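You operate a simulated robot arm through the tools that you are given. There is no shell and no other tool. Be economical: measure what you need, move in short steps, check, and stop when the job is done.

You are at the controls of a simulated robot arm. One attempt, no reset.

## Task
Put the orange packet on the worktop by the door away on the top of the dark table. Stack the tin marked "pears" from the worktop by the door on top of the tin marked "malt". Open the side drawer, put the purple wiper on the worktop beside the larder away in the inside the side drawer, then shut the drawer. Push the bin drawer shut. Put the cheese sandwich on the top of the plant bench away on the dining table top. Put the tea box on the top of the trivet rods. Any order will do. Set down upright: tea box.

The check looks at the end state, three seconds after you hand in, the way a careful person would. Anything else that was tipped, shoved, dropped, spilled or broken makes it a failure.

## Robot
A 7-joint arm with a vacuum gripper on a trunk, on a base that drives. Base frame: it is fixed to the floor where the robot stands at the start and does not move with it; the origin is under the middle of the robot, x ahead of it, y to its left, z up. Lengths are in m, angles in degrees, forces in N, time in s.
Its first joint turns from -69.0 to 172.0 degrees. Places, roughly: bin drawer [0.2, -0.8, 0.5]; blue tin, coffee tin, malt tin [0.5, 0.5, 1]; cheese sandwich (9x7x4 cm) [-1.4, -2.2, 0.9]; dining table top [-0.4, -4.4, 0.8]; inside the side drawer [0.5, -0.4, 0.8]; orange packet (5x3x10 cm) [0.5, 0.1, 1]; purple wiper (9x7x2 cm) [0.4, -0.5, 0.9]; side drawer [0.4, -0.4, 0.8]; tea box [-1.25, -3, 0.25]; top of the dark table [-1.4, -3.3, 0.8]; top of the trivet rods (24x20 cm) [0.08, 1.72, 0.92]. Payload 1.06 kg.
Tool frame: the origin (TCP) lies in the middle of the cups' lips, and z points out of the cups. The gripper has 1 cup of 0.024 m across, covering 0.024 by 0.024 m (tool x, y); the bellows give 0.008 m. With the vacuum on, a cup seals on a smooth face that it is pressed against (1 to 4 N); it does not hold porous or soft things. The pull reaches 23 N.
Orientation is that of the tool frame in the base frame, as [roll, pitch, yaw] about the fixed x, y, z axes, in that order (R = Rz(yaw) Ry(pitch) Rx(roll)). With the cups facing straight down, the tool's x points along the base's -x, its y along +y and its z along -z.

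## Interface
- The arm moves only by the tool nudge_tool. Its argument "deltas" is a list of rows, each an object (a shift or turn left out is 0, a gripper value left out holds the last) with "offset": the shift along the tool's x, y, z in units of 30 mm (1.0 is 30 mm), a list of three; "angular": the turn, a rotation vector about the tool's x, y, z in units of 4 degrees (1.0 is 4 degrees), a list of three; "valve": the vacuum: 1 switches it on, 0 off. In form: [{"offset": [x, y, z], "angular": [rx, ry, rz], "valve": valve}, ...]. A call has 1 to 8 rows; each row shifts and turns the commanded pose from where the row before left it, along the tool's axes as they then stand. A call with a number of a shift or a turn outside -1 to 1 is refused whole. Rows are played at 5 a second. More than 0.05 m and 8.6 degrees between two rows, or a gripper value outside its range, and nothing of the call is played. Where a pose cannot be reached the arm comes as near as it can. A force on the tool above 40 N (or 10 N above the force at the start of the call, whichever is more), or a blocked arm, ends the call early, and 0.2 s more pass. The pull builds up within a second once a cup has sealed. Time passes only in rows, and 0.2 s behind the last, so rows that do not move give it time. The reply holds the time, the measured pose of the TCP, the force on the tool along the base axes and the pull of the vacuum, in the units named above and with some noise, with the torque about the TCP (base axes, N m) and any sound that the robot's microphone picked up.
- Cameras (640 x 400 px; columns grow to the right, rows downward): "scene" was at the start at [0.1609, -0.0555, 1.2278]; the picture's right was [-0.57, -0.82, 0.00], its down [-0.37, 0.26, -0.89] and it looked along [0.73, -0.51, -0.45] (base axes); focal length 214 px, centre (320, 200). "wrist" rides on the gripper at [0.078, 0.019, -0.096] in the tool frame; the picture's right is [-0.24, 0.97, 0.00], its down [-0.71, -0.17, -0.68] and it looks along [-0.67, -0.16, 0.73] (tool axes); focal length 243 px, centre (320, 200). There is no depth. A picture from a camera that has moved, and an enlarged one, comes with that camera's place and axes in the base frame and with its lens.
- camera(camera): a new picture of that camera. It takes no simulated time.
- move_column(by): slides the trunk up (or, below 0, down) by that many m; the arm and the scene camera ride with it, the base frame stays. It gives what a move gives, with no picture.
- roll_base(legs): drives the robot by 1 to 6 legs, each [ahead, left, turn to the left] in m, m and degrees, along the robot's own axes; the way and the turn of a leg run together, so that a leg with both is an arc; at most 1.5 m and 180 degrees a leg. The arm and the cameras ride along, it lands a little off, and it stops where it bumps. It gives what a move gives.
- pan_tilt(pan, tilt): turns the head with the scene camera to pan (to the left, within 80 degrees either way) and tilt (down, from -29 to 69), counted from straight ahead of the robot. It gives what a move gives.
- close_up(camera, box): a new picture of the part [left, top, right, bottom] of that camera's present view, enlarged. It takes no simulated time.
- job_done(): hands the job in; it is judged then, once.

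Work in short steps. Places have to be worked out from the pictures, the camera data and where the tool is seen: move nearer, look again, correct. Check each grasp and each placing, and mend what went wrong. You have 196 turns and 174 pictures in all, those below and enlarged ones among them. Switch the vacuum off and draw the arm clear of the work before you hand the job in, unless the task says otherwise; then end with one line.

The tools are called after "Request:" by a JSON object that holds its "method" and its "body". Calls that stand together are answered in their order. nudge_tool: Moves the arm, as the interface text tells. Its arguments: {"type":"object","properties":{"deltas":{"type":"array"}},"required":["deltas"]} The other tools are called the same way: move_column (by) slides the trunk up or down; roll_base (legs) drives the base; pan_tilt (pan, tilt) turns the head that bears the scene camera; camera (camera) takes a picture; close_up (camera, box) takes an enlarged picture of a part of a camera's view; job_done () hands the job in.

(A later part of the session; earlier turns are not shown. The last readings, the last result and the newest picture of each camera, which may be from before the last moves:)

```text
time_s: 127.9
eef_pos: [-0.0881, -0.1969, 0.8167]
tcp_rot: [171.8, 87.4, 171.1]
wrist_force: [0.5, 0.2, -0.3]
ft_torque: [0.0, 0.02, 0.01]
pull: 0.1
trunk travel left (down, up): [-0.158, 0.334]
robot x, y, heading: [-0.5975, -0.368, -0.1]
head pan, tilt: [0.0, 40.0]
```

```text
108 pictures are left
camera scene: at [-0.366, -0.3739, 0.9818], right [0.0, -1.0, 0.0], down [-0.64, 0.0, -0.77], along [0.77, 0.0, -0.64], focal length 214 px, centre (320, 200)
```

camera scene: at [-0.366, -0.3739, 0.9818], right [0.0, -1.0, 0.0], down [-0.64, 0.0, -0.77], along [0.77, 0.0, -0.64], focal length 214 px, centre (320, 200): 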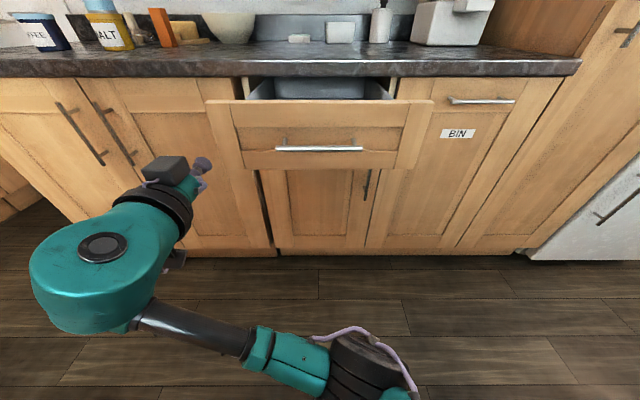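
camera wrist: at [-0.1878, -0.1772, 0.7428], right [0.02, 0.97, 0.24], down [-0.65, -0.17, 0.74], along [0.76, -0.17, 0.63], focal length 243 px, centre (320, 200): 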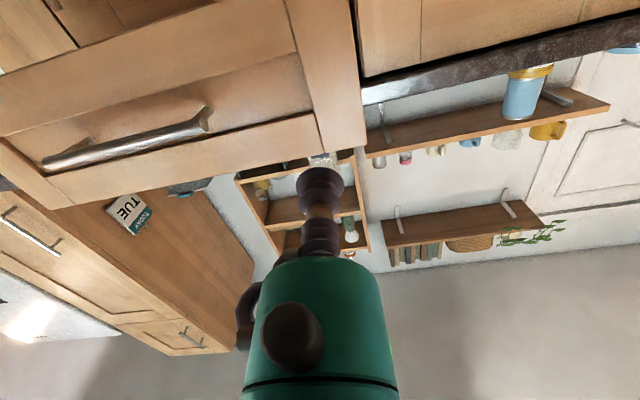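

Left stile spans y −0.205…−0.16. I centre the tool on it and drive ahead 0.28 m, pushing the drawer most of the way.

Request:
{"method": "nudge_tool", "body": {"deltas": [{"offset": [0.5, 0.45, 0]}]}}

Request:
{"method": "roll_base", "body": {"legs": [[0.28, 0, 0]]}}

Request:
{"method": "camera", "body": {"camera": "scene"}}

```text
time_s: 128.3
eef_pos: [-0.0877, -0.1831, 0.7995]
tcp_rot: [172.0, 87.3, 171.2]
wrist_force: [-0.3, 0.1, -0.7]
ft_torque: [-0.04, 0.0, -0.01]
pull: 0.1
trunk travel left (down, up): [-0.158, 0.334]
robot x, y, heading: [-0.5958, -0.3679, -0.1]
head pan, tilt: [0.0, 40.0]
```

```text
time_s: 130.2
eef_pos: [0.1928, -0.182, 0.8008]
tcp_rot: [171.9, 87.3, 171.2]
wrist_force: [-0.8, 0.0, -0.1]
ft_torque: [0.01, -0.02, -0.02]
pull: 0.0
trunk travel left (down, up): [-0.158, 0.334]
robot x, y, heading: [-0.3081, -0.3724, 0.0]
head pan, tilt: [0.0, 40.0]
```

```text
107 pictures are left
camera scene: at [-0.0831, -0.374, 0.9818], right [0.0, -1.0, 0.0], down [-0.64, 0.0, -0.77], along [0.77, 0.0, -0.64], focal length 214 px, centre (320, 200)
```

scene: 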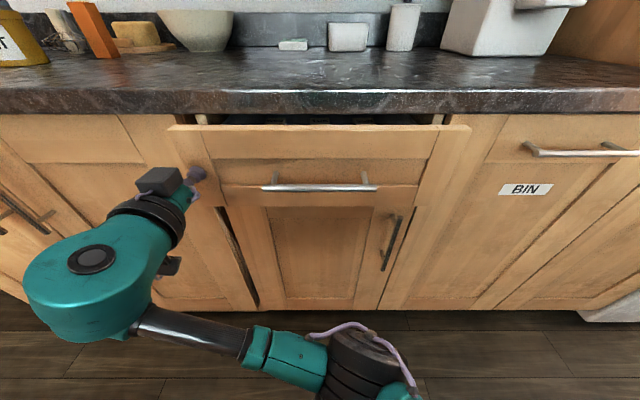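

It closes smoothly. I push the rest with the arm until it stops.

Request:
{"method": "nudge_tool", "body": {"deltas": [{"offset": [0, 0, 0.5]}, {"offset": [0, 0, 0.5]}, {"offset": [0, 0, 0.4]}, {"offset": [0, 0, 0.3]}, {"offset": [0, 0, 0.25]}, {"offset": [0, 0, 0.25]}, {"offset": [0, 0, 0.25]}, {"offset": [0, 0, 0.25]}]}}

Request:
{"method": "camera", "body": {"camera": "scene"}}

```text
time_s: 132.2
eef_pos: [0.2709, -0.1826, 0.7974]
tcp_rot: [172.9, 87.4, 172.6]
wrist_force: [-21.4, -8.1, -2.3]
ft_torque: [-0.02, -0.11, 0.22]
pull: 0.1
trunk travel left (down, up): [-0.158, 0.334]
robot x, y, heading: [-0.3188, -0.3676, -0.0]
head pan, tilt: [0.0, 40.0]
stopped in row 8: the force on the tool passed its limit (the readings are from after the stop); the commanded pose is now the measured one
```

```text
106 pictures are left
camera scene: at [-0.0858, -0.375, 0.9822], right [0.0, -1.0, 0.0], down [-0.64, 0.0, -0.77], along [0.77, 0.0, -0.64], focal length 214 px, centre (320, 200)
```

scene: 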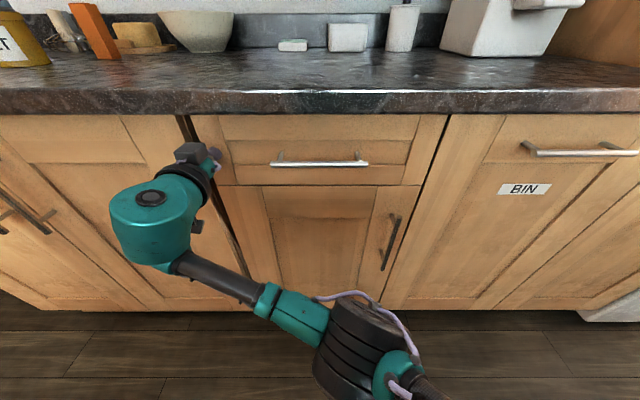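

Shut against its stop. I retreat, raise the trunk and turn the tool down again.

Request:
{"method": "nudge_tool", "body": {"deltas": [{"offset": [0, 0, -0.5]}, {"offset": [0, 0, -1]}, {"offset": [0, 0, -1]}, {"offset": [0, 0, -1]}]}}

Request:
{"method": "roll_base", "body": {"legs": [[-0.25, 0, 0]]}}

Request:
{"method": "move_column", "body": {"by": 0.28}}

Request:
{"method": "nudge_tool", "body": {"deltas": [{"angular": [0, 1, 0]}, {"angular": [0, 1, 0]}, {"angular": [0, 1, 0]}, {"angular": [0, 1, 0]}, {"angular": [0, 1, 0]}, {"angular": [0, 1, 0]}, {"angular": [0, 1, 0]}, {"angular": [0, 1, 0]}]}}

Request:
{"method": "nudge_tool", "body": {"deltas": [{"angular": [0, 1, 0]}, {"angular": [0, 1, 0]}, {"angular": [0, 1, 0]}, {"angular": [0, 1, 0]}, {"angular": [0, 1, 0]}, {"angular": [0, 1, 0]}, {"angular": [0, 1, 0]}, {"angular": [0, 1, 0]}]}}

Request:
{"method": "nudge_tool", "body": {"deltas": [{"angular": [0, 1, 0]}, {"angular": [0, 1, 0]}, {"angular": [0, 1, 0]}, {"angular": [0, 1, 0]}, {"angular": [0, 1, 0]}, {"angular": [0, 0.9, 0]}]}}

Request:
{"method": "camera", "body": {"camera": "scene"}}

```text
time_s: 133.2
eef_pos: [0.1654, -0.1798, 0.8003]
tcp_rot: [173.7, 87.2, 173.4]
wrist_force: [0.1, -1.0, -0.9]
ft_torque: [-0.03, 0.02, 0.01]
pull: 0.1
trunk travel left (down, up): [-0.158, 0.334]
robot x, y, heading: [-0.3111, -0.3712, -0.1]
head pan, tilt: [0.0, 40.0]
```

```text
time_s: 135.0
eef_pos: [-0.0832, -0.1809, 0.7997]
tcp_rot: [173.9, 87.3, 173.3]
wrist_force: [-0.7, 0.3, 0.8]
ft_torque: [0.01, 0.02, 0.03]
pull: 0.1
trunk travel left (down, up): [-0.158, 0.334]
robot x, y, heading: [-0.5644, -0.3697, -0.1]
head pan, tilt: [0.0, 40.0]
```

```text
time_s: 137.8
eef_pos: [-0.0836, -0.1809, 1.08]
tcp_rot: [173.5, 87.2, 172.9]
wrist_force: [1.0, -0.3, -0.1]
ft_torque: [0.01, -0.01, -0.01]
pull: 0.1
trunk travel left (down, up): [-0.438, 0.054]
robot x, y, heading: [-0.5637, -0.3727, 0.0]
head pan, tilt: [0.0, 40.0]
```

```text
time_s: 139.6
eef_pos: [-0.084, -0.1809, 1.0798]
tcp_rot: [179.5, 55.3, 179.1]
wrist_force: [-0.5, 0.9, -0.1]
ft_torque: [-0.04, -0.01, 0.02]
pull: 0.1
trunk travel left (down, up): [-0.438, 0.054]
robot x, y, heading: [-0.5647, -0.3723, -0.0]
head pan, tilt: [0.0, 40.0]
```

```text
time_s: 141.4
eef_pos: [-0.0839, -0.1817, 1.0813]
tcp_rot: [179.8, 23.2, 179.3]
wrist_force: [0.7, -0.4, -0.6]
ft_torque: [0.0, -0.01, 0.01]
pull: 0.0
trunk travel left (down, up): [-0.438, 0.054]
robot x, y, heading: [-0.5623, -0.3674, -0.3]
head pan, tilt: [0.0, 40.0]
```

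```text
time_s: 142.8
eef_pos: [-0.0837, -0.1812, 1.0795]
tcp_rot: [179.6, 3.2, 179.3]
wrist_force: [-0.3, -0.8, 0.1]
ft_torque: [0.0, -0.03, -0.03]
pull: 0.0
out of reach, approached as far as the arm can: row 6
trunk travel left (down, up): [-0.438, 0.054]
robot x, y, heading: [-0.5628, -0.3708, -0.2]
head pan, tilt: [0.0, 40.0]
```

```text
105 pictures are left
camera scene: at [-0.4204, -0.3739, 1.2764], right [0.0, -1.0, 0.0], down [-0.64, 0.0, -0.77], along [0.77, 0.0, -0.64], focal length 214 px, centre (320, 200)
```

scene: 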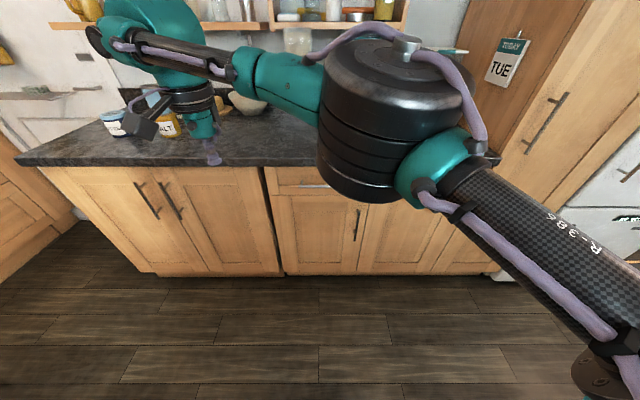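

Arm is tool-down again at z 1.08. I raise the trunk a bit and drive toward the packet: left 0.33, then ahead 0.45 m.

Request:
{"method": "move_column", "body": {"by": 0.05}}

Request:
{"method": "roll_base", "body": {"legs": [[0, 0.325, 0], [0.45, 0, 0]]}}

Request:
{"method": "pan_tilt", "body": {"pan": 30, "tilt": 30}}

Request:
{"method": "camera", "body": {"camera": "scene"}}

Request:
{"method": "camera", "body": {"camera": "wrist"}}

```text
time_s: 143.7
eef_pos: [-0.1124, -0.182, 1.2189]
tcp_rot: [179.3, 14.4, 179.2]
wrist_force: [-0.3, 0.4, 0.4]
ft_torque: [0.01, -0.02, 0.01]
pull: 0.1
trunk travel left (down, up): [-0.488, 0.004]
robot x, y, heading: [-0.5648, -0.3693, -0.1]
head pan, tilt: [0.0, 40.0]
```

```text
time_s: 148.2
eef_pos: [0.3435, 0.1501, 1.2179]
tcp_rot: [179.4, 14.3, 179.6]
wrist_force: [-0.3, 0.2, -0.1]
ft_torque: [-0.01, -0.02, 0.01]
pull: 0.2
trunk travel left (down, up): [-0.488, 0.004]
robot x, y, heading: [-0.1066, -0.0427, 0.1]
head pan, tilt: [0.0, 40.0]
```

```text
time_s: 149.2
eef_pos: [0.3433, 0.1501, 1.2191]
tcp_rot: [179.4, 14.3, 179.6]
wrist_force: [-0.7, 0.7, 1.3]
ft_torque: [-0.02, -0.02, 0.0]
pull: 0.1
trunk travel left (down, up): [-0.488, 0.004]
robot x, y, heading: [-0.1082, -0.0434, 0.5]
head pan, tilt: [30.0, 30.0]
```

```text
104 pictures are left
camera scene: at [-0.0188, -0.0001, 1.3461], right [0.5, -0.86, 0.0], down [-0.43, -0.25, -0.87], along [0.75, 0.44, -0.5], focal length 214 px, centre (320, 200)
```

scene: 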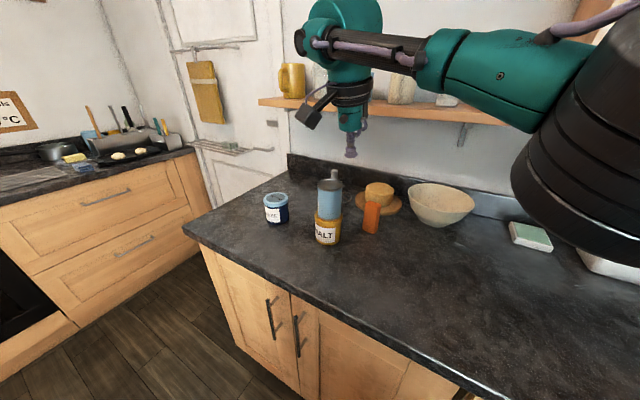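

```text
103 pictures are left
camera wrist: at [0.2426, 0.1672, 1.2925], right [0.23, 0.97, 0.07], down [0.51, -0.18, 0.84], along [0.83, -0.16, -0.54], focal length 243 px, centre (320, 200)
```

wrist: 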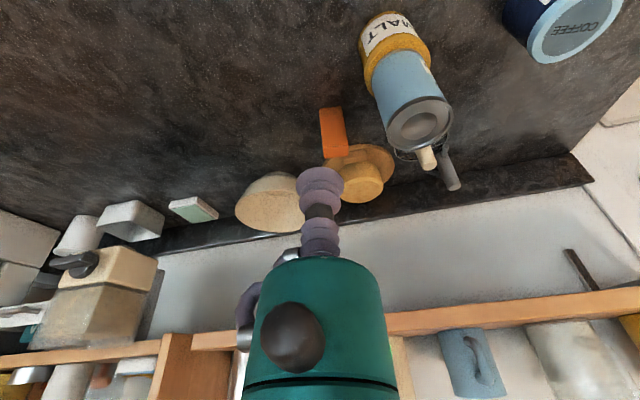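

The tool tilted 14° with the trunk move; I straighten it and lower to z≈1.1 here, in front of the objects.

Request:
{"method": "nudge_tool", "body": {"deltas": [{"angular": [0, 1, 0]}, {"angular": [0, 1, 0]}, {"angular": [0, 1, 0]}, {"angular": [0, 0.58, 0]}, {"offset": [0, 0, 1]}, {"offset": [0, 0, 1]}, {"offset": [0, 0, 1]}, {"offset": [0, 0, 0.7]}]}}

Request:
{"method": "camera", "body": {"camera": "wrist"}}

```text
time_s: 151.0
eef_pos: [0.374, 0.1278, 1.1177]
tcp_rot: [179.3, 8.2, 179.6]
wrist_force: [0.8, -0.1, 0.3]
ft_torque: [0.01, -0.01, -0.01]
pull: 0.1
out of reach, approached as far as the arm can: row 1, 2, 3
trunk travel left (down, up): [-0.488, 0.004]
robot x, y, heading: [-0.1067, -0.0465, 0.4]
head pan, tilt: [30.0, 30.0]
```

```text
102 pictures are left
camera wrist: at [0.2815, 0.145, 1.2012], right [0.24, 0.97, 0.05], down [0.6, -0.18, 0.78], along [0.76, -0.16, -0.63], focal length 243 px, centre (320, 200)
```

wrist: 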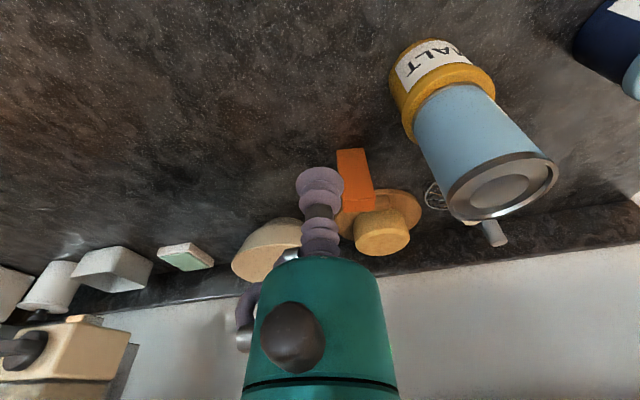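

I move forward and left a little, then remove the remaining 8° tilt.

Request:
{"method": "nudge_tool", "body": {"deltas": [{"offset": [-0.95, 0.35, 0.14]}, {"offset": [-0.95, 0.35, 0.14]}, {"offset": [-0.95, 0, 0.14]}, {"angular": [0, 1, 0]}, {"angular": [0, 1, 0]}]}}

Request:
{"method": "camera", "body": {"camera": "wrist"}}

Request:
{"method": "camera", "body": {"camera": "scene"}}

```text
time_s: 152.2
eef_pos: [0.3976, 0.0791, 1.1091]
tcp_rot: [179.2, 0.2, 179.8]
wrist_force: [0.0, -0.4, -0.1]
ft_torque: [-0.01, -0.01, 0.03]
pull: 0.0
out of reach, approached as far as the arm can: row 1, 2, 3, 4, 5
trunk travel left (down, up): [-0.488, 0.004]
robot x, y, heading: [-0.1052, -0.04, 0.4]
head pan, tilt: [30.0, 30.0]
```

```text
101 pictures are left
camera wrist: at [0.3178, 0.0966, 1.2056], right [0.24, 0.97, 0.01], down [0.71, -0.18, 0.68], along [0.67, -0.15, -0.73], focal length 243 px, centre (320, 200)
```

wrist: 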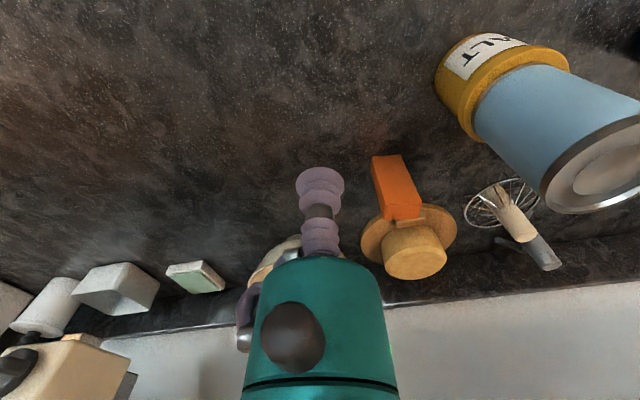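

```text
100 pictures are left
camera scene: at [-0.0184, -0.0007, 1.3461], right [0.51, -0.86, 0.0], down [-0.43, -0.25, -0.87], along [0.75, 0.44, -0.5], focal length 214 px, centre (320, 200)
```

scene: 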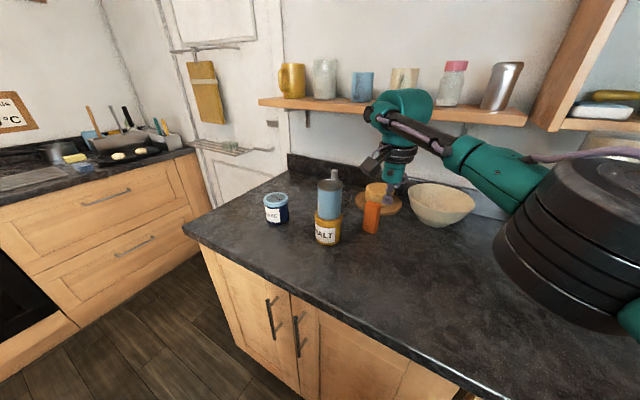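

The forward reach is bigger on the robot's right side. I swing the tool right (rel y ≈ −0.1) first.

Request:
{"method": "nudge_tool", "body": {"deltas": [{"offset": [0, -1, 0]}, {"offset": [0, -1, 0]}, {"offset": [0, -1, 0]}, {"offset": [0, -1, 0]}, {"offset": [0, -1, 0]}, {"offset": [0, -1, 0]}]}}

```text
time_s: 153.6
eef_pos: [0.3942, -0.1009, 1.1045]
tcp_rot: [179.4, 0.2, 179.8]
wrist_force: [0.2, 0.0, -0.2]
ft_torque: [0.01, 0.01, 0.02]
pull: 0.0
trunk travel left (down, up): [-0.488, 0.004]
robot x, y, heading: [-0.1052, -0.043, 0.5]
head pan, tilt: [30.0, 30.0]
```

Now rel (0.50,−0.06). I slide left 0.15, turn 10° left and go ahead 0.09 m.

Request:
{"method": "roll_base", "body": {"legs": [[0, 0.14, 0], [0, 0, 9.5], [0.09, 0, 0]]}}

Request:
{"method": "camera", "body": {"camera": "wrist"}}

Request:
{"method": "camera", "body": {"camera": "scene"}}

```text
time_s: 156.3
eef_pos: [0.4858, 0.1364, 1.1047]
tcp_rot: [179.3, 0.1, -171.0]
wrist_force: [1.0, 0.3, 0.1]
ft_torque: [0.01, 0.04, -0.01]
pull: 0.1
trunk travel left (down, up): [-0.488, 0.004]
robot x, y, heading: [-0.0214, 0.1139, 9.8]
head pan, tilt: [30.0, 30.0]
```

```text
99 pictures are left
camera wrist: at [0.4051, 0.1414, 1.2018], right [0.08, 1.0, 0.01], down [0.73, -0.07, 0.68], along [0.68, -0.05, -0.73], focal length 243 px, centre (320, 200)
```

wrist: 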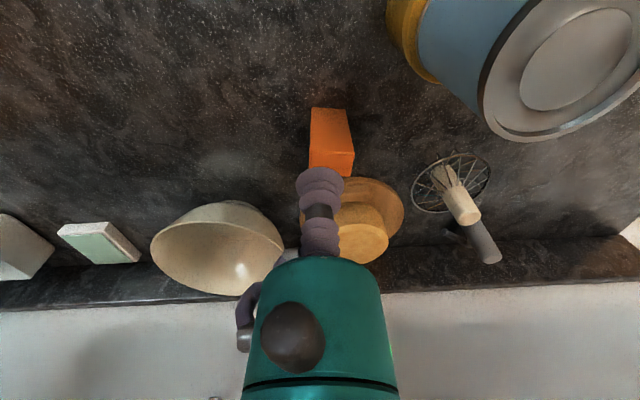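

```text
98 pictures are left
camera scene: at [0.0617, 0.1679, 1.346], right [0.64, -0.77, 0.0], down [-0.39, -0.32, -0.87], along [0.67, 0.55, -0.5], focal length 214 px, centre (320, 200)
```

scene: 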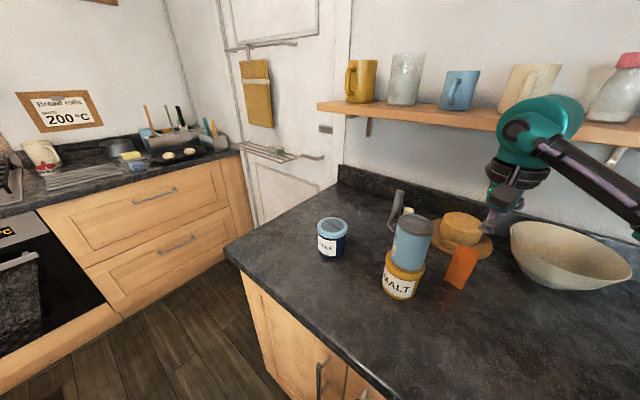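

Packet top centre about (0.537,0.144,1.01). I move 5 cm forward and lower to about 1.035.

Request:
{"method": "nudge_tool", "body": {"deltas": [{"offset": [-0.9, 0, 0]}, {"offset": [-0.82, 0, 0]}, {"offset": [0, 0, 1]}, {"offset": [0, 0, 1]}, {"offset": [0, 0, 0.4]}]}}

Request:
{"method": "camera", "body": {"camera": "wrist"}}

Request:
{"method": "close_up", "body": {"camera": "scene", "box": [360, 120, 600, 310]}}

```text
time_s: 157.5
eef_pos: [0.5358, 0.1455, 1.034]
tcp_rot: [179.3, 0.2, -171.0]
wrist_force: [-0.3, 0.1, 0.1]
ft_torque: [0.01, -0.03, -0.02]
pull: 0.0
trunk travel left (down, up): [-0.488, 0.004]
robot x, y, heading: [-0.0174, 0.1128, 9.6]
head pan, tilt: [30.0, 30.0]
```

```text
97 pictures are left
camera wrist: at [0.4549, 0.1503, 1.1303], right [0.08, 1.0, 0.01], down [0.72, -0.07, 0.69], along [0.68, -0.05, -0.73], focal length 243 px, centre (320, 200)
```

wrist: 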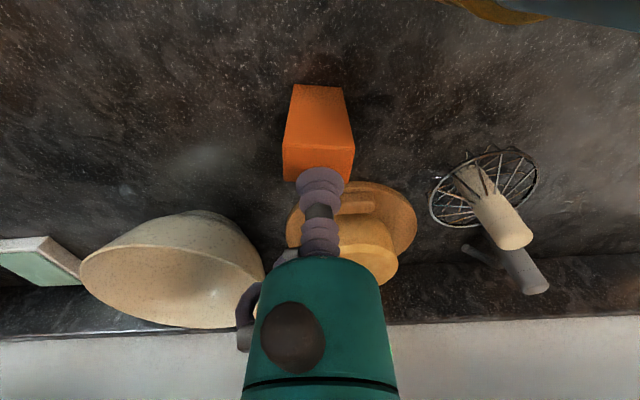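

```text
2.11 times, centred on (480, 215) of scene
camera zoom: at [0.0607, 0.1676, 1.3461], right [0.64, -0.77, 0.0], down [-0.39, -0.32, -0.87], along [0.67, 0.55, -0.5], focal length 452 px, centre (-17, 168)
```

zoom: 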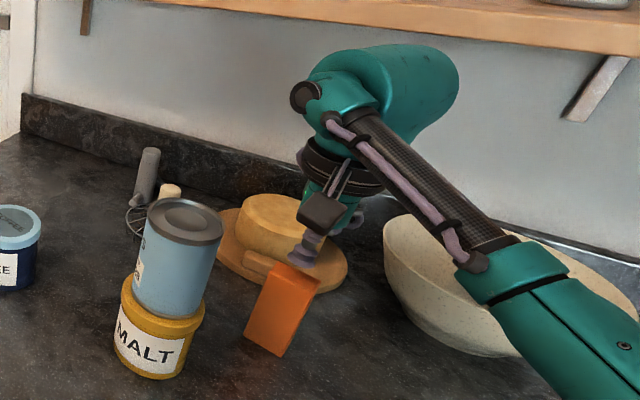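

Centred over the packet's top. I descend with the vacuum on.

Request:
{"method": "nudge_tool", "body": {"deltas": [{"offset": [0, -0.05, 0.4], "valve": 1}, {"offset": [0, 0, 0.15]}, {"offset": [0, 0, 0.1]}, {"offset": [0, 0, 0.1]}, {}]}}

```text
time_s: 158.7
eef_pos: [0.5353, 0.1459, 1.0129]
tcp_rot: [179.4, 0.3, -171.0]
wrist_force: [0.3, 0.0, -0.4]
ft_torque: [0.02, 0.02, 0.01]
pull: 23.2
trunk travel left (down, up): [-0.488, 0.004]
robot x, y, heading: [-0.0163, 0.1108, 9.7]
head pan, tilt: [30.0, 30.0]
```

Sealed. I lift 9 cm, then drive straight back away from the counter.

Request:
{"method": "nudge_tool", "body": {"deltas": [{"offset": [0, 0, -0.4]}, {"offset": [0, 0, -0.8]}, {"offset": [0, 0, -0.9]}, {"offset": [0, 0, -0.9]}, {"offset": [0, 0, -0.6]}]}}

Request:
{"method": "camera", "body": {"camera": "scene"}}

```text
time_s: 159.9
eef_pos: [0.535, 0.1423, 1.1215]
tcp_rot: [179.3, 0.3, -170.9]
wrist_force: [-0.3, 1.3, -0.4]
ft_torque: [0.01, 0.02, 0.02]
pull: 22.4
trunk travel left (down, up): [-0.488, 0.004]
robot x, y, heading: [-0.0179, 0.1143, 10.0]
head pan, tilt: [30.0, 30.0]
```

```text
95 pictures are left
camera scene: at [0.0606, 0.1677, 1.3461], right [0.64, -0.77, 0.0], down [-0.39, -0.32, -0.87], along [0.67, 0.55, -0.5], focal length 214 px, centre (320, 200)
```

scene: 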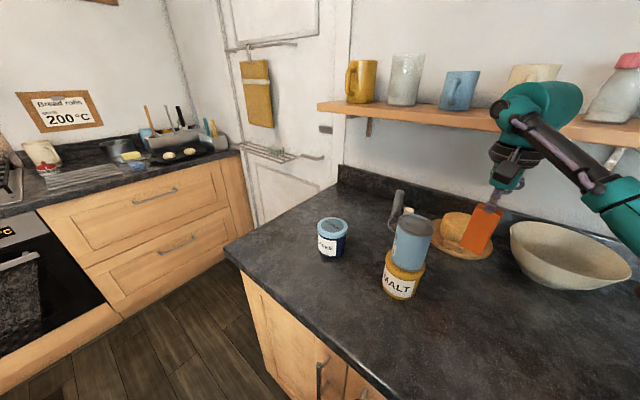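

Packet held high. I back away 0.6 m, turn right by 100°, and look down the room.

Request:
{"method": "roll_base", "body": {"legs": [[-0.65, 0, 0], [0, 0, -100]]}}

Request:
{"method": "pan_tilt", "body": {"pan": 15, "tilt": 15}}

Request:
{"method": "camera", "body": {"camera": "scene"}}

Request:
{"method": "pan_tilt", "body": {"pan": -40, "tilt": 15}}

Request:
{"method": "camera", "body": {"camera": "scene"}}

```text
time_s: 167.7
eef_pos: [-0.7131, -0.5438, 1.1213]
tcp_rot: [179.2, 0.3, 89.4]
wrist_force: [0.1, 0.5, -0.2]
ft_torque: [0.0, 0.03, -0.03]
pull: 0.0
trunk travel left (down, up): [-0.488, 0.004]
robot x, y, heading: [-0.6497, 0.0065, -90.0]
head pan, tilt: [30.0, 30.0]
```

```text
time_s: 168.4
eef_pos: [-0.7129, -0.5448, 1.1201]
tcp_rot: [179.2, 0.2, 89.4]
wrist_force: [0.3, -0.2, -1.0]
ft_torque: [0.0, 0.03, 0.0]
pull: 0.1
trunk travel left (down, up): [-0.488, 0.004]
robot x, y, heading: [-0.6469, 0.0061, -90.3]
head pan, tilt: [15.0, 15.0]
```

```text
94 pictures are left
camera scene: at [-0.6226, -0.0924, 1.3702], right [-0.97, -0.26, 0.0], down [-0.07, 0.25, -0.97], along [0.25, -0.93, -0.26], focal length 214 px, centre (320, 200)
```

scene: 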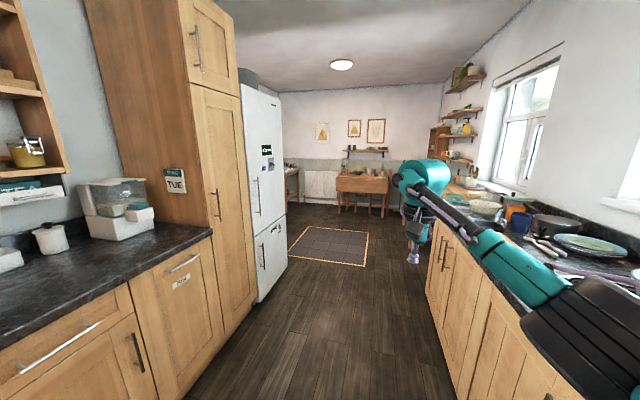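

```text
time_s: 169.7
eef_pos: [-0.7134, -0.5456, 1.1209]
tcp_rot: [179.3, 0.2, 89.4]
wrist_force: [0.0, -0.1, 0.0]
ft_torque: [0.03, 0.01, 0.0]
pull: 0.0
trunk travel left (down, up): [-0.488, 0.004]
robot x, y, heading: [-0.6506, 0.0089, -89.9]
head pan, tilt: [-40.0, 15.0]
```

```text
93 pictures are left
camera scene: at [-0.7068, -0.0737, 1.3703], right [-0.77, 0.64, 0.0], down [0.17, 0.2, -0.97], along [-0.62, -0.74, -0.26], focal length 214 px, centre (320, 200)
```

scene: 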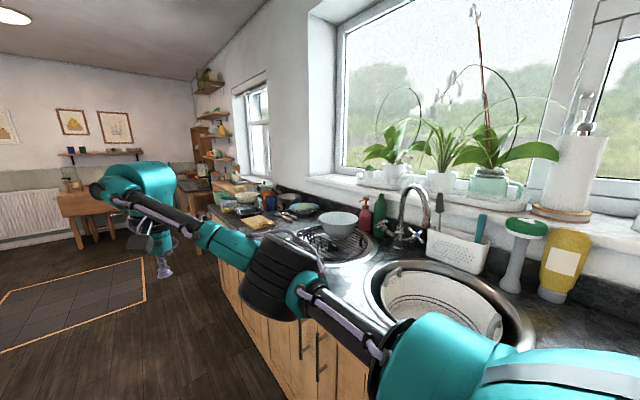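

The vacuum reads 0 and the packet is gone – it dropped on the way. I look back for it.

Request:
{"method": "pan_tilt", "body": {"pan": 78, "tilt": 35}}

Request:
{"method": "camera", "body": {"camera": "scene"}}

Request:
{"method": "pan_tilt", "body": {"pan": 30, "tilt": 50}}

Request:
{"method": "camera", "body": {"camera": "scene"}}

```text
time_s: 171.6
eef_pos: [-0.7132, -0.5444, 1.12]
tcp_rot: [179.3, 0.2, 89.4]
wrist_force: [-0.6, 0.6, -0.3]
ft_torque: [0.0, 0.01, -0.02]
pull: 0.1
trunk travel left (down, up): [-0.488, 0.004]
robot x, y, heading: [-0.651, 0.0056, -90.0]
head pan, tilt: [78.0, 35.0]
```

```text
92 pictures are left
camera scene: at [-0.5607, -0.0205, 1.3383], right [-0.21, -0.98, 0.0], down [-0.56, 0.12, -0.82], along [0.8, -0.17, -0.57], focal length 214 px, centre (320, 200)
```

scene: 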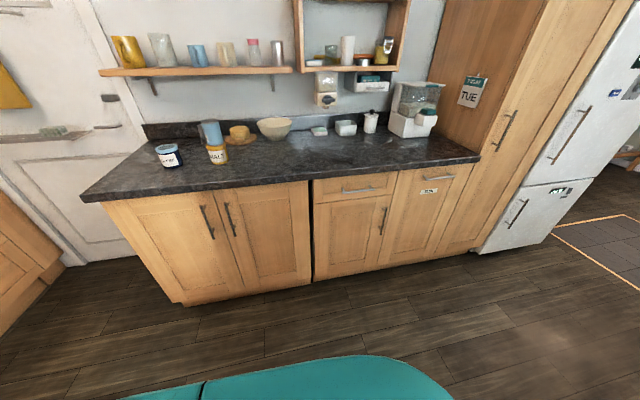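

```text
time_s: 172.8
eef_pos: [-0.7131, -0.5444, 1.1216]
tcp_rot: [179.3, 0.2, 89.4]
wrist_force: [-0.8, -0.4, 0.3]
ft_torque: [0.02, -0.02, -0.02]
pull: 0.1
trunk travel left (down, up): [-0.488, 0.004]
robot x, y, heading: [-0.6496, 0.0047, -90.1]
head pan, tilt: [30.0, 50.0]
```

```text
91 pictures are left
camera scene: at [-0.6083, -0.0688, 1.3166], right [-0.87, -0.5, 0.0], down [-0.38, 0.66, -0.64], along [0.32, -0.56, -0.77], focal length 214 px, centre (320, 200)
```

scene: 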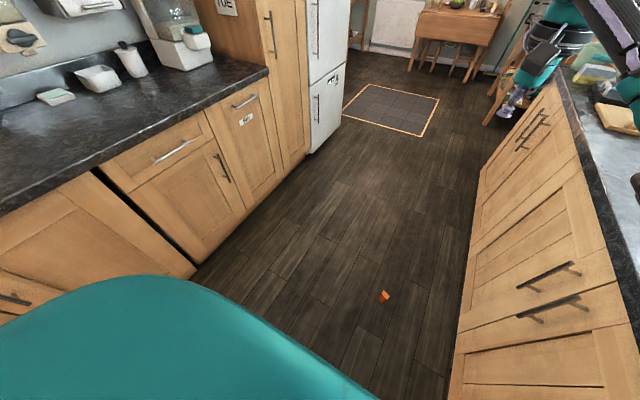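

The packet lies on the floor right below the tool, about (−0.745,−0.57). I look at it closely and at my own base to judge whether I can reach down there.

Request:
{"method": "close_up", "body": {"camera": "scene", "box": [344, 272, 424, 322]}}

Request:
{"method": "pan_tilt", "body": {"pan": 0, "tilt": 69}}

Request:
{"method": "camera", "body": {"camera": "scene"}}

Request:
{"method": "pan_tilt", "body": {"pan": -60, "tilt": 60}}

Request:
{"method": "camera", "body": {"camera": "scene"}}

```text
8.00 times, centred on (384, 297) of scene
camera zoom: at [-0.6083, -0.0688, 1.3166], right [-0.87, -0.5, 0.0], down [-0.38, 0.66, -0.64], along [0.32, -0.56, -0.77], focal length 1716 px, centre (-192, -576)
```

zoom: 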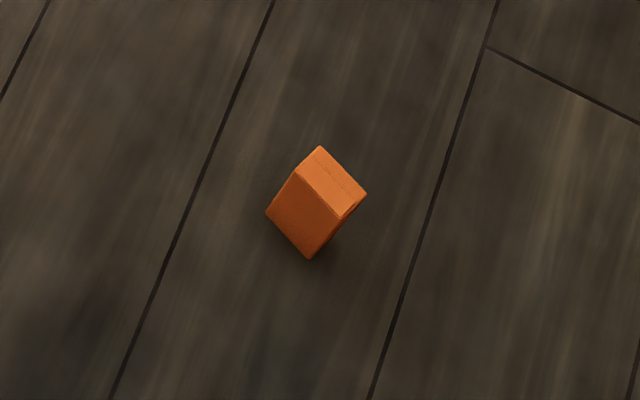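

```text
time_s: 173.8
eef_pos: [-0.7136, -0.5443, 1.1213]
tcp_rot: [179.3, 0.2, 89.4]
wrist_force: [0.2, -0.8, -0.1]
ft_torque: [0.0, 0.02, 0.0]
pull: 0.1
trunk travel left (down, up): [-0.488, 0.004]
robot x, y, heading: [-0.6501, 0.0083, -90.2]
head pan, tilt: [0.0, 68.8]
```

```text
89 pictures are left
camera scene: at [-0.6468, -0.0581, 1.2946], right [-1.0, 0.0, 0.0], down [0.0, 0.93, -0.36], along [0.0, -0.36, -0.93], focal length 214 px, centre (320, 200)
```

scene: 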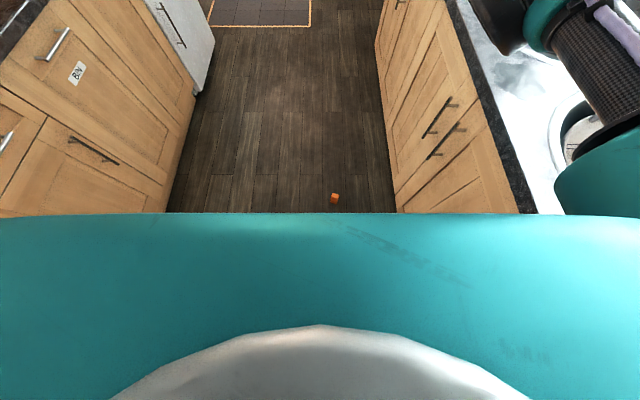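

```text
time_s: 175.1
eef_pos: [-0.7135, -0.5453, 1.1213]
tcp_rot: [179.3, 0.3, 89.4]
wrist_force: [-0.4, 0.5, -0.2]
ft_torque: [-0.01, -0.04, 0.0]
pull: 0.1
trunk travel left (down, up): [-0.488, 0.004]
robot x, y, heading: [-0.6504, 0.0048, -90.2]
head pan, tilt: [-60.0, 60.0]
```

```text
88 pictures are left
camera scene: at [-0.7045, -0.0355, 1.304], right [-0.5, 0.87, 0.0], down [0.75, 0.43, -0.5], along [-0.43, -0.25, -0.87], focal length 214 px, centre (320, 200)
```

scene: 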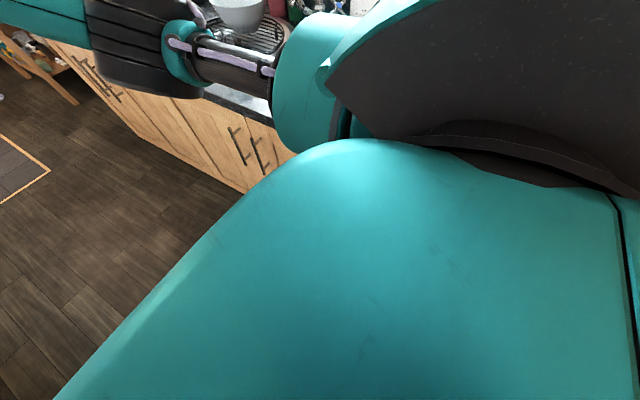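

It actually stands upright on the floor at about (−0.74,−0.555). I'll try to reach down. First shift toward the middle of the aisle and back, then lower the trunk with the arm clear of everything.

Request:
{"method": "roll_base", "body": {"legs": [[0, 0.15, 0]]}}

Request:
{"method": "nudge_tool", "body": {"deltas": [{"offset": [0, 0, 0.2], "valve": 0}, {"offset": [1, -1, 0]}, {"offset": [1, -1, 0]}, {"offset": [1, -1, 0]}, {"offset": [1, 0, 0.3]}]}}

Request:
{"method": "move_column", "body": {"by": -0.3}}

Request:
{"method": "pan_tilt", "body": {"pan": -10, "tilt": 50}}

Request:
{"method": "camera", "body": {"camera": "scene"}}

```text
time_s: 176.4
eef_pos: [-0.5661, -0.5436, 1.1203]
tcp_rot: [179.3, 0.1, 89.5]
wrist_force: [0.1, 0.0, 0.2]
ft_torque: [-0.01, 0.02, -0.01]
pull: 0.0
trunk travel left (down, up): [-0.488, 0.004]
robot x, y, heading: [-0.5026, 0.0075, -89.7]
head pan, tilt: [-60.0, 60.0]
```

```text
time_s: 177.6
eef_pos: [-0.6534, -0.4245, 1.1043]
tcp_rot: [179.4, 0.2, 89.5]
wrist_force: [0.0, 1.5, 0.2]
ft_torque: [-0.01, 0.02, 0.0]
pull: 0.0
trunk travel left (down, up): [-0.488, 0.004]
robot x, y, heading: [-0.5016, 0.0071, -89.9]
head pan, tilt: [-60.0, 60.0]
```

```text
time_s: 180.6
eef_pos: [-0.6552, -0.4246, 0.8048]
tcp_rot: [179.3, 0.1, 89.4]
wrist_force: [-0.1, 0.0, 0.4]
ft_torque: [-0.01, 0.02, 0.01]
pull: 0.1
trunk travel left (down, up): [-0.188, 0.304]
robot x, y, heading: [-0.5028, 0.0061, -90.0]
head pan, tilt: [-60.0, 60.0]
```

```text
time_s: 181.8
eef_pos: [-0.6549, -0.4256, 0.8043]
tcp_rot: [179.3, 0.2, 89.5]
wrist_force: [0.4, -0.4, -0.6]
ft_torque: [0.02, -0.01, -0.02]
pull: 0.1
trunk travel left (down, up): [-0.188, 0.304]
robot x, y, heading: [-0.5031, 0.0052, -89.9]
head pan, tilt: [-10.0, 50.0]
```

```text
87 pictures are left
camera scene: at [-0.5137, -0.2029, 1.0012], right [-0.98, 0.17, 0.0], down [0.13, 0.75, -0.64], along [-0.11, -0.63, -0.77], focal length 214 px, centre (320, 200)
```

scene: 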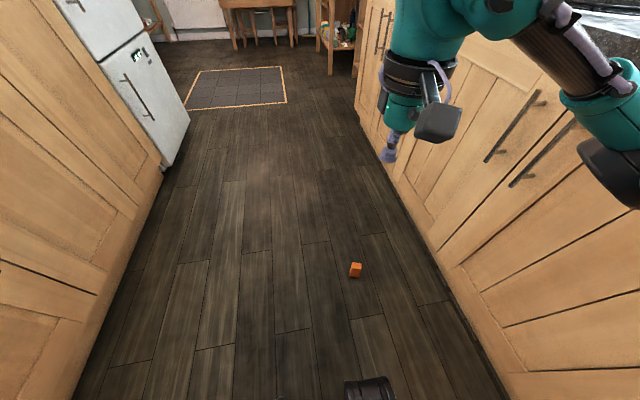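

The base front is small (about 0.18 m ahead of the axis), so there is room. I lower the trunk the rest and bring the arm down.

Request:
{"method": "move_column", "body": {"by": -0.18}}

Request:
{"method": "nudge_tool", "body": {"deltas": [{"offset": [0, 0, 1]}, {"offset": [0, 0, 1]}, {"offset": [0, 0, 1]}, {"offset": [0, 0, 1]}, {"offset": [0, 0, 1]}, {"offset": [0, 0, 1]}, {"offset": [0, 0, 1]}, {"offset": [0, 0, 1]}]}}

Request:
{"method": "camera", "body": {"camera": "scene"}}

```text
time_s: 183.8
eef_pos: [-0.6551, -0.424, 0.6254]
tcp_rot: [179.3, 0.3, 89.4]
wrist_force: [0.4, -0.3, -0.8]
ft_torque: [0.01, -0.02, 0.03]
pull: 0.0
trunk travel left (down, up): [-0.008, 0.484]
robot x, y, heading: [-0.5048, 0.0043, -90.0]
head pan, tilt: [-10.0, 50.0]
```

```text
time_s: 185.6
eef_pos: [-0.6555, -0.424, 0.6045]
tcp_rot: [179.3, 0.2, 89.6]
wrist_force: [-0.1, -0.1, 0.1]
ft_torque: [-0.02, -0.01, 0.0]
pull: 0.1
out of reach, approached as far as the arm can: row 1, 2, 3, 4, 5, 6, 7, 8
trunk travel left (down, up): [-0.008, 0.484]
robot x, y, heading: [-0.5065, 0.0028, -90.1]
head pan, tilt: [-10.0, 50.0]
```

```text
86 pictures are left
camera scene: at [-0.5136, -0.2608, 0.8137], right [-0.99, 0.17, 0.0], down [0.13, 0.75, -0.64], along [-0.11, -0.63, -0.77], focal length 214 px, centre (320, 200)
```

scene: 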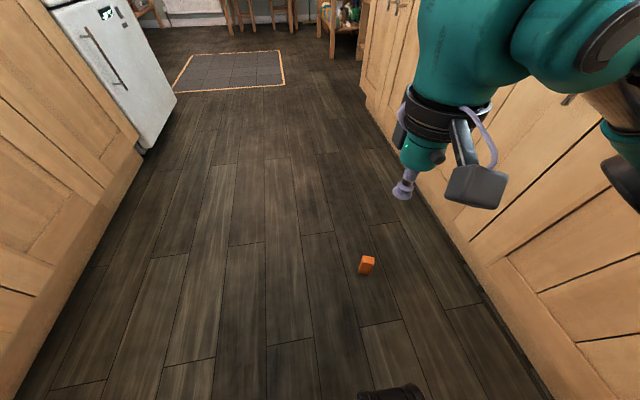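

Straight down is blocked by the arm's configuration. I try down combined with forward.

Request:
{"method": "nudge_tool", "body": {"deltas": [{"offset": [-1, 0, 0.5]}, {"offset": [-1, 0, 0.5]}, {"offset": [-1, 0, 0.5]}, {"offset": [-1, 0, 0.5]}, {"offset": [0, 0, 1]}, {"offset": [0, 0, 1]}, {"offset": [0, 0, 1]}, {"offset": [0, 0, 1]}]}}

```text
time_s: 187.4
eef_pos: [-0.6555, -0.5419, 0.4252]
tcp_rot: [179.3, 0.2, 89.5]
wrist_force: [-0.9, -0.3, 0.3]
ft_torque: [-0.02, -0.03, 0.0]
pull: 0.1
trunk travel left (down, up): [-0.008, 0.484]
robot x, y, heading: [-0.5016, 0.0066, -90.1]
head pan, tilt: [-10.0, 50.0]
```

That works; I continue down.

Request:
{"method": "nudge_tool", "body": {"deltas": [{"offset": [0, 0, 1]}, {"offset": [0, 0, 1]}, {"offset": [0, 0, 1]}, {"offset": [0, 0, 1]}, {"offset": [0, 0, 1]}]}}

Request:
{"method": "camera", "body": {"camera": "scene"}}

Request:
{"method": "camera", "body": {"camera": "wrist"}}

```text
time_s: 188.6
eef_pos: [-0.6543, -0.5431, 0.2772]
tcp_rot: [179.4, 0.3, 89.4]
wrist_force: [0.2, -0.4, 0.1]
ft_torque: [0.02, 0.0, -0.01]
pull: 0.0
trunk travel left (down, up): [-0.008, 0.484]
robot x, y, heading: [-0.5061, 0.0062, -89.8]
head pan, tilt: [-10.0, 50.0]
```

```text
85 pictures are left
camera scene: at [-0.5136, -0.2608, 0.8137], right [-0.99, 0.17, 0.0], down [0.13, 0.75, -0.64], along [-0.11, -0.63, -0.77], focal length 214 px, centre (320, 200)
```

scene: 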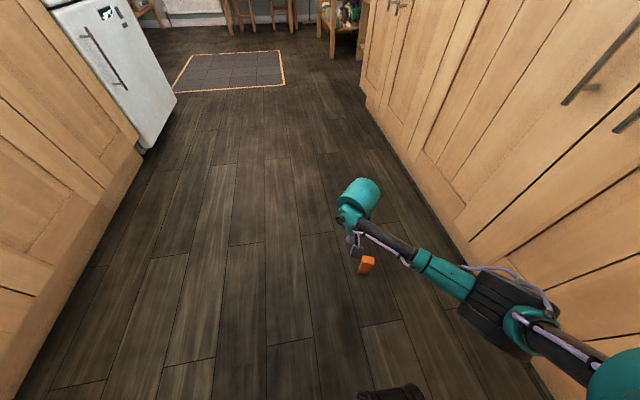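

```text
84 pictures are left
camera wrist: at [-0.6361, -0.465, 0.3727], right [0.97, -0.24, 0.01], down [-0.19, -0.7, 0.69], along [-0.16, -0.67, -0.73], focal length 243 px, centre (320, 200)
```

wrist: 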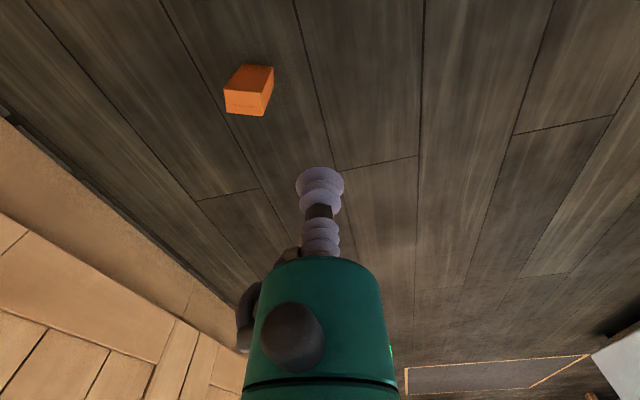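

I can reach. I enlarge the packet to judge how it lies.

Request:
{"method": "close_up", "body": {"camera": "wrist", "box": [190, 40, 310, 140]}}

Request:
{"method": "close_up", "body": {"camera": "scene", "box": [330, 230, 410, 290]}}

```text
4.00 times, centred on (250, 90) of wrist
camera zoom: at [-0.6361, -0.465, 0.3727], right [0.97, -0.24, 0.01], down [-0.19, -0.7, 0.69], along [-0.16, -0.67, -0.73], focal length 970 px, centre (600, 640)
```

zoom: 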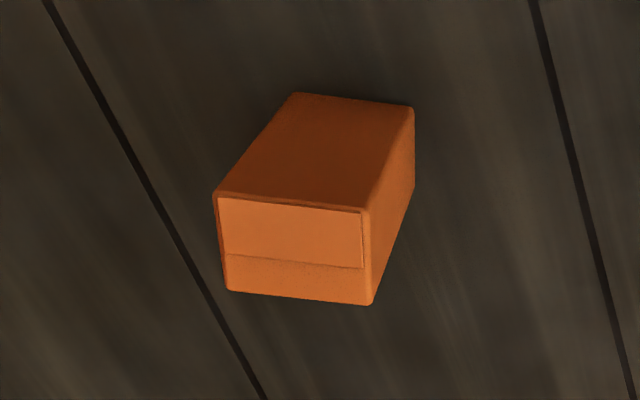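

```text
6.67 times, centred on (370, 260) of scene
camera zoom: at [-0.5136, -0.2608, 0.8137], right [-0.99, 0.17, 0.0], down [0.13, 0.75, -0.64], along [-0.11, -0.63, -0.77], focal length 1430 px, centre (-13, -200)
```

zoom: 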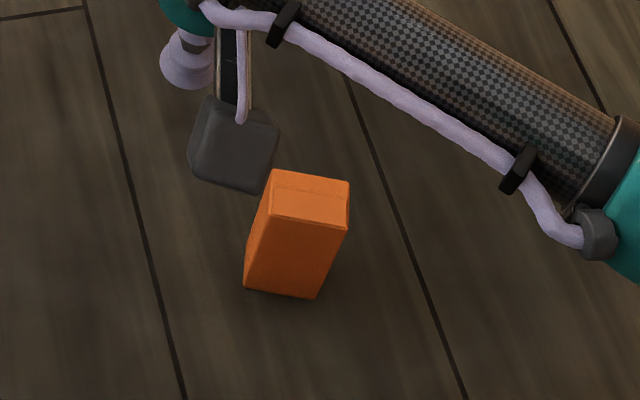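

It stands upright and undamaged, top centre at (−0.740,−0.549, 0.10). I move above it and lower to z≈0.14.

Request:
{"method": "nudge_tool", "body": {"deltas": [{"offset": [-0.2, -1, 0]}, {"offset": [0, -1, 0]}, {"offset": [0, -0.86, 0]}, {"offset": [0, 0, 1]}, {"offset": [0, 0, 1]}, {"offset": [0, 0, 1]}, {"offset": [0, 0, 1]}, {"offset": [0, 0, 0.5]}]}}

Request:
{"method": "camera", "body": {"camera": "wrist"}}

Request:
{"method": "camera", "body": {"camera": "scene"}}

```text
time_s: 190.4
eef_pos: [-0.7385, -0.5483, 0.1391]
tcp_rot: [179.2, 0.1, 89.5]
wrist_force: [1.2, 0.3, 0.4]
ft_torque: [0.0, 0.02, -0.02]
pull: 0.0
trunk travel left (down, up): [-0.008, 0.484]
robot x, y, heading: [-0.5055, 0.0029, -89.9]
head pan, tilt: [-10.0, 50.0]
```

```text
81 pictures are left
camera wrist: at [-0.7204, -0.4698, 0.2357], right [0.97, -0.24, 0.01], down [-0.19, -0.7, 0.69], along [-0.16, -0.67, -0.73], focal length 243 px, centre (320, 200)
```

wrist: 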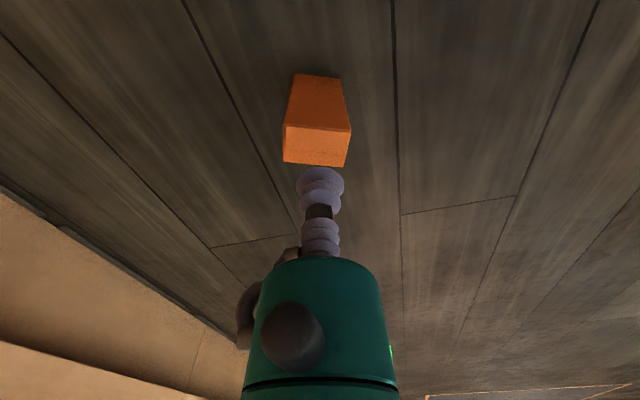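

```text
80 pictures are left
camera scene: at [-0.5136, -0.2608, 0.8137], right [-0.99, 0.17, 0.0], down [0.13, 0.75, -0.64], along [-0.11, -0.63, -0.77], focal length 214 px, centre (320, 200)
```

scene: 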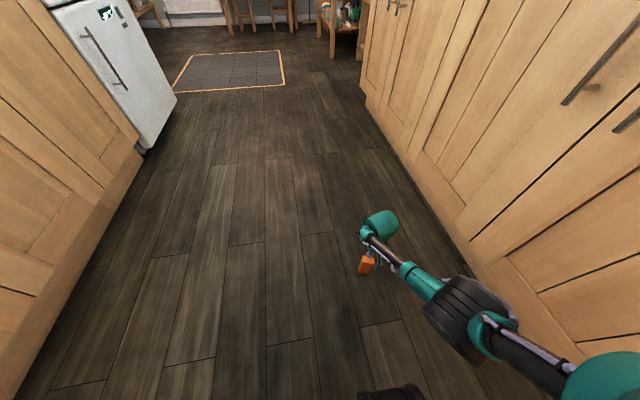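

Aligned. I descend and press a little more firmly this time.

Request:
{"method": "nudge_tool", "body": {"deltas": [{"offset": [0.05, 0, 0.7], "valve": 1}, {"offset": [0, 0, 0.35]}, {"offset": [0, 0, 0.15]}, {"offset": [0, 0, 0.1]}, {"offset": [0, 0, 0.1]}, {}, {}]}}

```text
time_s: 192.0
eef_pos: [-0.7373, -0.545, 0.0989]
tcp_rot: [179.3, 0.4, 89.5]
wrist_force: [1.6, -2.9, 10.6]
ft_torque: [-0.07, 0.01, -0.02]
pull: 22.6
trunk travel left (down, up): [-0.008, 0.484]
robot x, y, heading: [-0.5032, 0.0086, -90.0]
head pan, tilt: [-10.0, 50.0]
```

Sealed firmly. I lift slowly and watch the pull over some seconds.

Request:
{"method": "nudge_tool", "body": {"deltas": [{"offset": [0, 0, -0.3]}, {"offset": [0, 0, -0.6]}, {"offset": [0, 0, -0.6]}, {}, {}, {}, {}, {}]}}

Request:
{"method": "nudge_tool", "body": {"deltas": [{}, {}, {}, {}, {}, {}, {}, {}]}}

Request:
{"method": "nudge_tool", "body": {"deltas": [{}, {}, {}, {}, {}, {}, {}, {}]}}

Request:
{"method": "nudge_tool", "body": {"deltas": [{}, {}, {}, {}, {}, {}, {}, {}]}}

Request:
{"method": "camera", "body": {"camera": "wrist"}}

```text
time_s: 193.8
eef_pos: [-0.7392, -0.5467, 0.1422]
tcp_rot: [179.3, 0.2, 89.5]
wrist_force: [1.0, 0.2, -0.7]
ft_torque: [0.03, -0.03, -0.03]
pull: 23.0
trunk travel left (down, up): [-0.008, 0.484]
robot x, y, heading: [-0.502, 0.0054, -90.0]
head pan, tilt: [-10.0, 50.0]
```

```text
time_s: 195.6
eef_pos: [-0.7384, -0.5478, 0.141]
tcp_rot: [179.3, 0.2, 89.4]
wrist_force: [-0.8, -0.5, -0.7]
ft_torque: [-0.01, -0.01, -0.01]
pull: 22.7
trunk travel left (down, up): [-0.008, 0.484]
robot x, y, heading: [-0.5043, 0.008, -89.8]
head pan, tilt: [-10.0, 50.0]
```

```text
time_s: 197.4
eef_pos: [-0.7383, -0.5476, 0.1424]
tcp_rot: [179.2, 0.2, 89.5]
wrist_force: [-0.5, -0.2, 0.1]
ft_torque: [0.04, -0.03, -0.01]
pull: 22.5
trunk travel left (down, up): [-0.008, 0.484]
robot x, y, heading: [-0.5031, 0.0077, -89.7]
head pan, tilt: [-10.0, 50.0]
```

```text
time_s: 199.2
eef_pos: [-0.7388, -0.5469, 0.1418]
tcp_rot: [179.4, 0.2, 89.4]
wrist_force: [-0.3, 0.1, -1.0]
ft_torque: [-0.05, -0.02, 0.01]
pull: 22.8
trunk travel left (down, up): [-0.008, 0.484]
robot x, y, heading: [-0.5078, 0.0038, -90.0]
head pan, tilt: [-10.0, 50.0]
```

```text
79 pictures are left
camera wrist: at [-0.721, -0.4693, 0.2382], right [0.97, -0.24, 0.01], down [-0.19, -0.7, 0.69], along [-0.16, -0.67, -0.73], focal length 243 px, centre (320, 200)
```

wrist: 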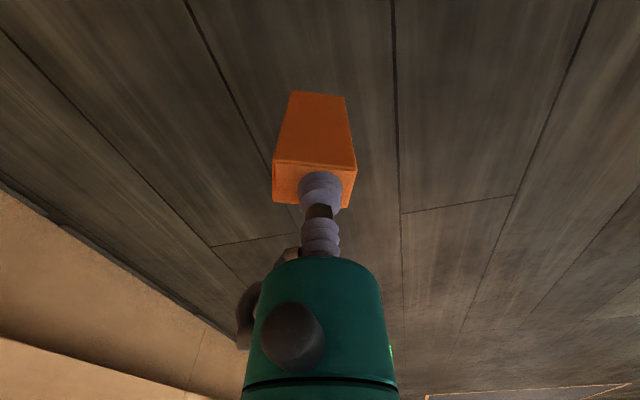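

The seal holds steadily. I raise the arm and the trunk to travel height in steps, checking the pull.

Request:
{"method": "nudge_tool", "body": {"deltas": [{"offset": [0, 0, -1]}, {"offset": [0, 0, -1]}, {"offset": [0, 0, -1]}, {"offset": [0, 0, -1]}, {"offset": [0, 0.5, -1]}, {"offset": [0, 0.5, -1]}, {"offset": [0, 0.5, -1]}, {"offset": [0, 0.5, -1]}]}}

Request:
{"method": "move_column", "body": {"by": 0.3}}

Request:
{"method": "nudge_tool", "body": {"deltas": [{"offset": [0, 0, -1]}, {"offset": [0, 0, -1]}, {"offset": [0, 0, -1]}, {"offset": [0, 0, -1]}, {"offset": [0, 0, -1]}, {"offset": [0, 0, -1]}]}}

Request:
{"method": "pan_tilt", "body": {"pan": -15, "tilt": 15}}

Request:
{"method": "camera", "body": {"camera": "scene"}}

```text
time_s: 201.0
eef_pos: [-0.681, -0.5469, 0.3817]
tcp_rot: [179.2, 0.2, 89.5]
wrist_force: [-0.1, -0.4, -0.7]
ft_torque: [-0.01, 0.03, 0.03]
pull: 23.3
trunk travel left (down, up): [-0.008, 0.484]
robot x, y, heading: [-0.5065, 0.0063, -90.2]
head pan, tilt: [-10.0, 50.0]
```

```text
time_s: 204.0
eef_pos: [-0.6815, -0.5461, 0.684]
tcp_rot: [179.3, 0.2, 89.4]
wrist_force: [0.7, -0.5, -0.4]
ft_torque: [0.02, 0.01, 0.01]
pull: 22.6
trunk travel left (down, up): [-0.308, 0.184]
robot x, y, heading: [-0.5047, 0.0064, -89.8]
head pan, tilt: [-10.0, 50.0]
```

```text
time_s: 205.4
eef_pos: [-0.6834, -0.5444, 0.8636]
tcp_rot: [179.3, 0.3, 89.4]
wrist_force: [0.3, 0.6, -0.4]
ft_torque: [-0.06, -0.02, -0.03]
pull: 22.7
trunk travel left (down, up): [-0.308, 0.184]
robot x, y, heading: [-0.5074, 0.0083, -89.9]
head pan, tilt: [-10.0, 50.0]
```

```text
time_s: 206.4
eef_pos: [-0.6835, -0.5442, 0.8635]
tcp_rot: [179.2, 0.2, 89.5]
wrist_force: [0.1, -1.0, -1.4]
ft_torque: [-0.02, 0.0, -0.02]
pull: 23.0
trunk travel left (down, up): [-0.308, 0.184]
robot x, y, heading: [-0.5018, 0.0048, -89.9]
head pan, tilt: [-15.0, 15.0]
```

```text
78 pictures are left
camera scene: at [-0.5245, -0.1869, 1.1756], right [-0.97, 0.26, 0.0], down [0.07, 0.25, -0.97], along [-0.25, -0.93, -0.26], focal length 214 px, centre (320, 200)
```

scene: 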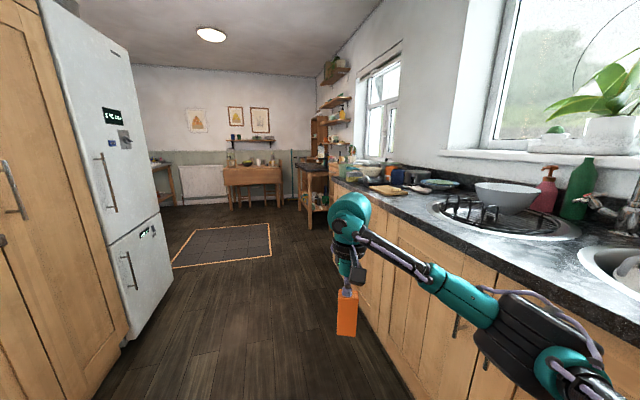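

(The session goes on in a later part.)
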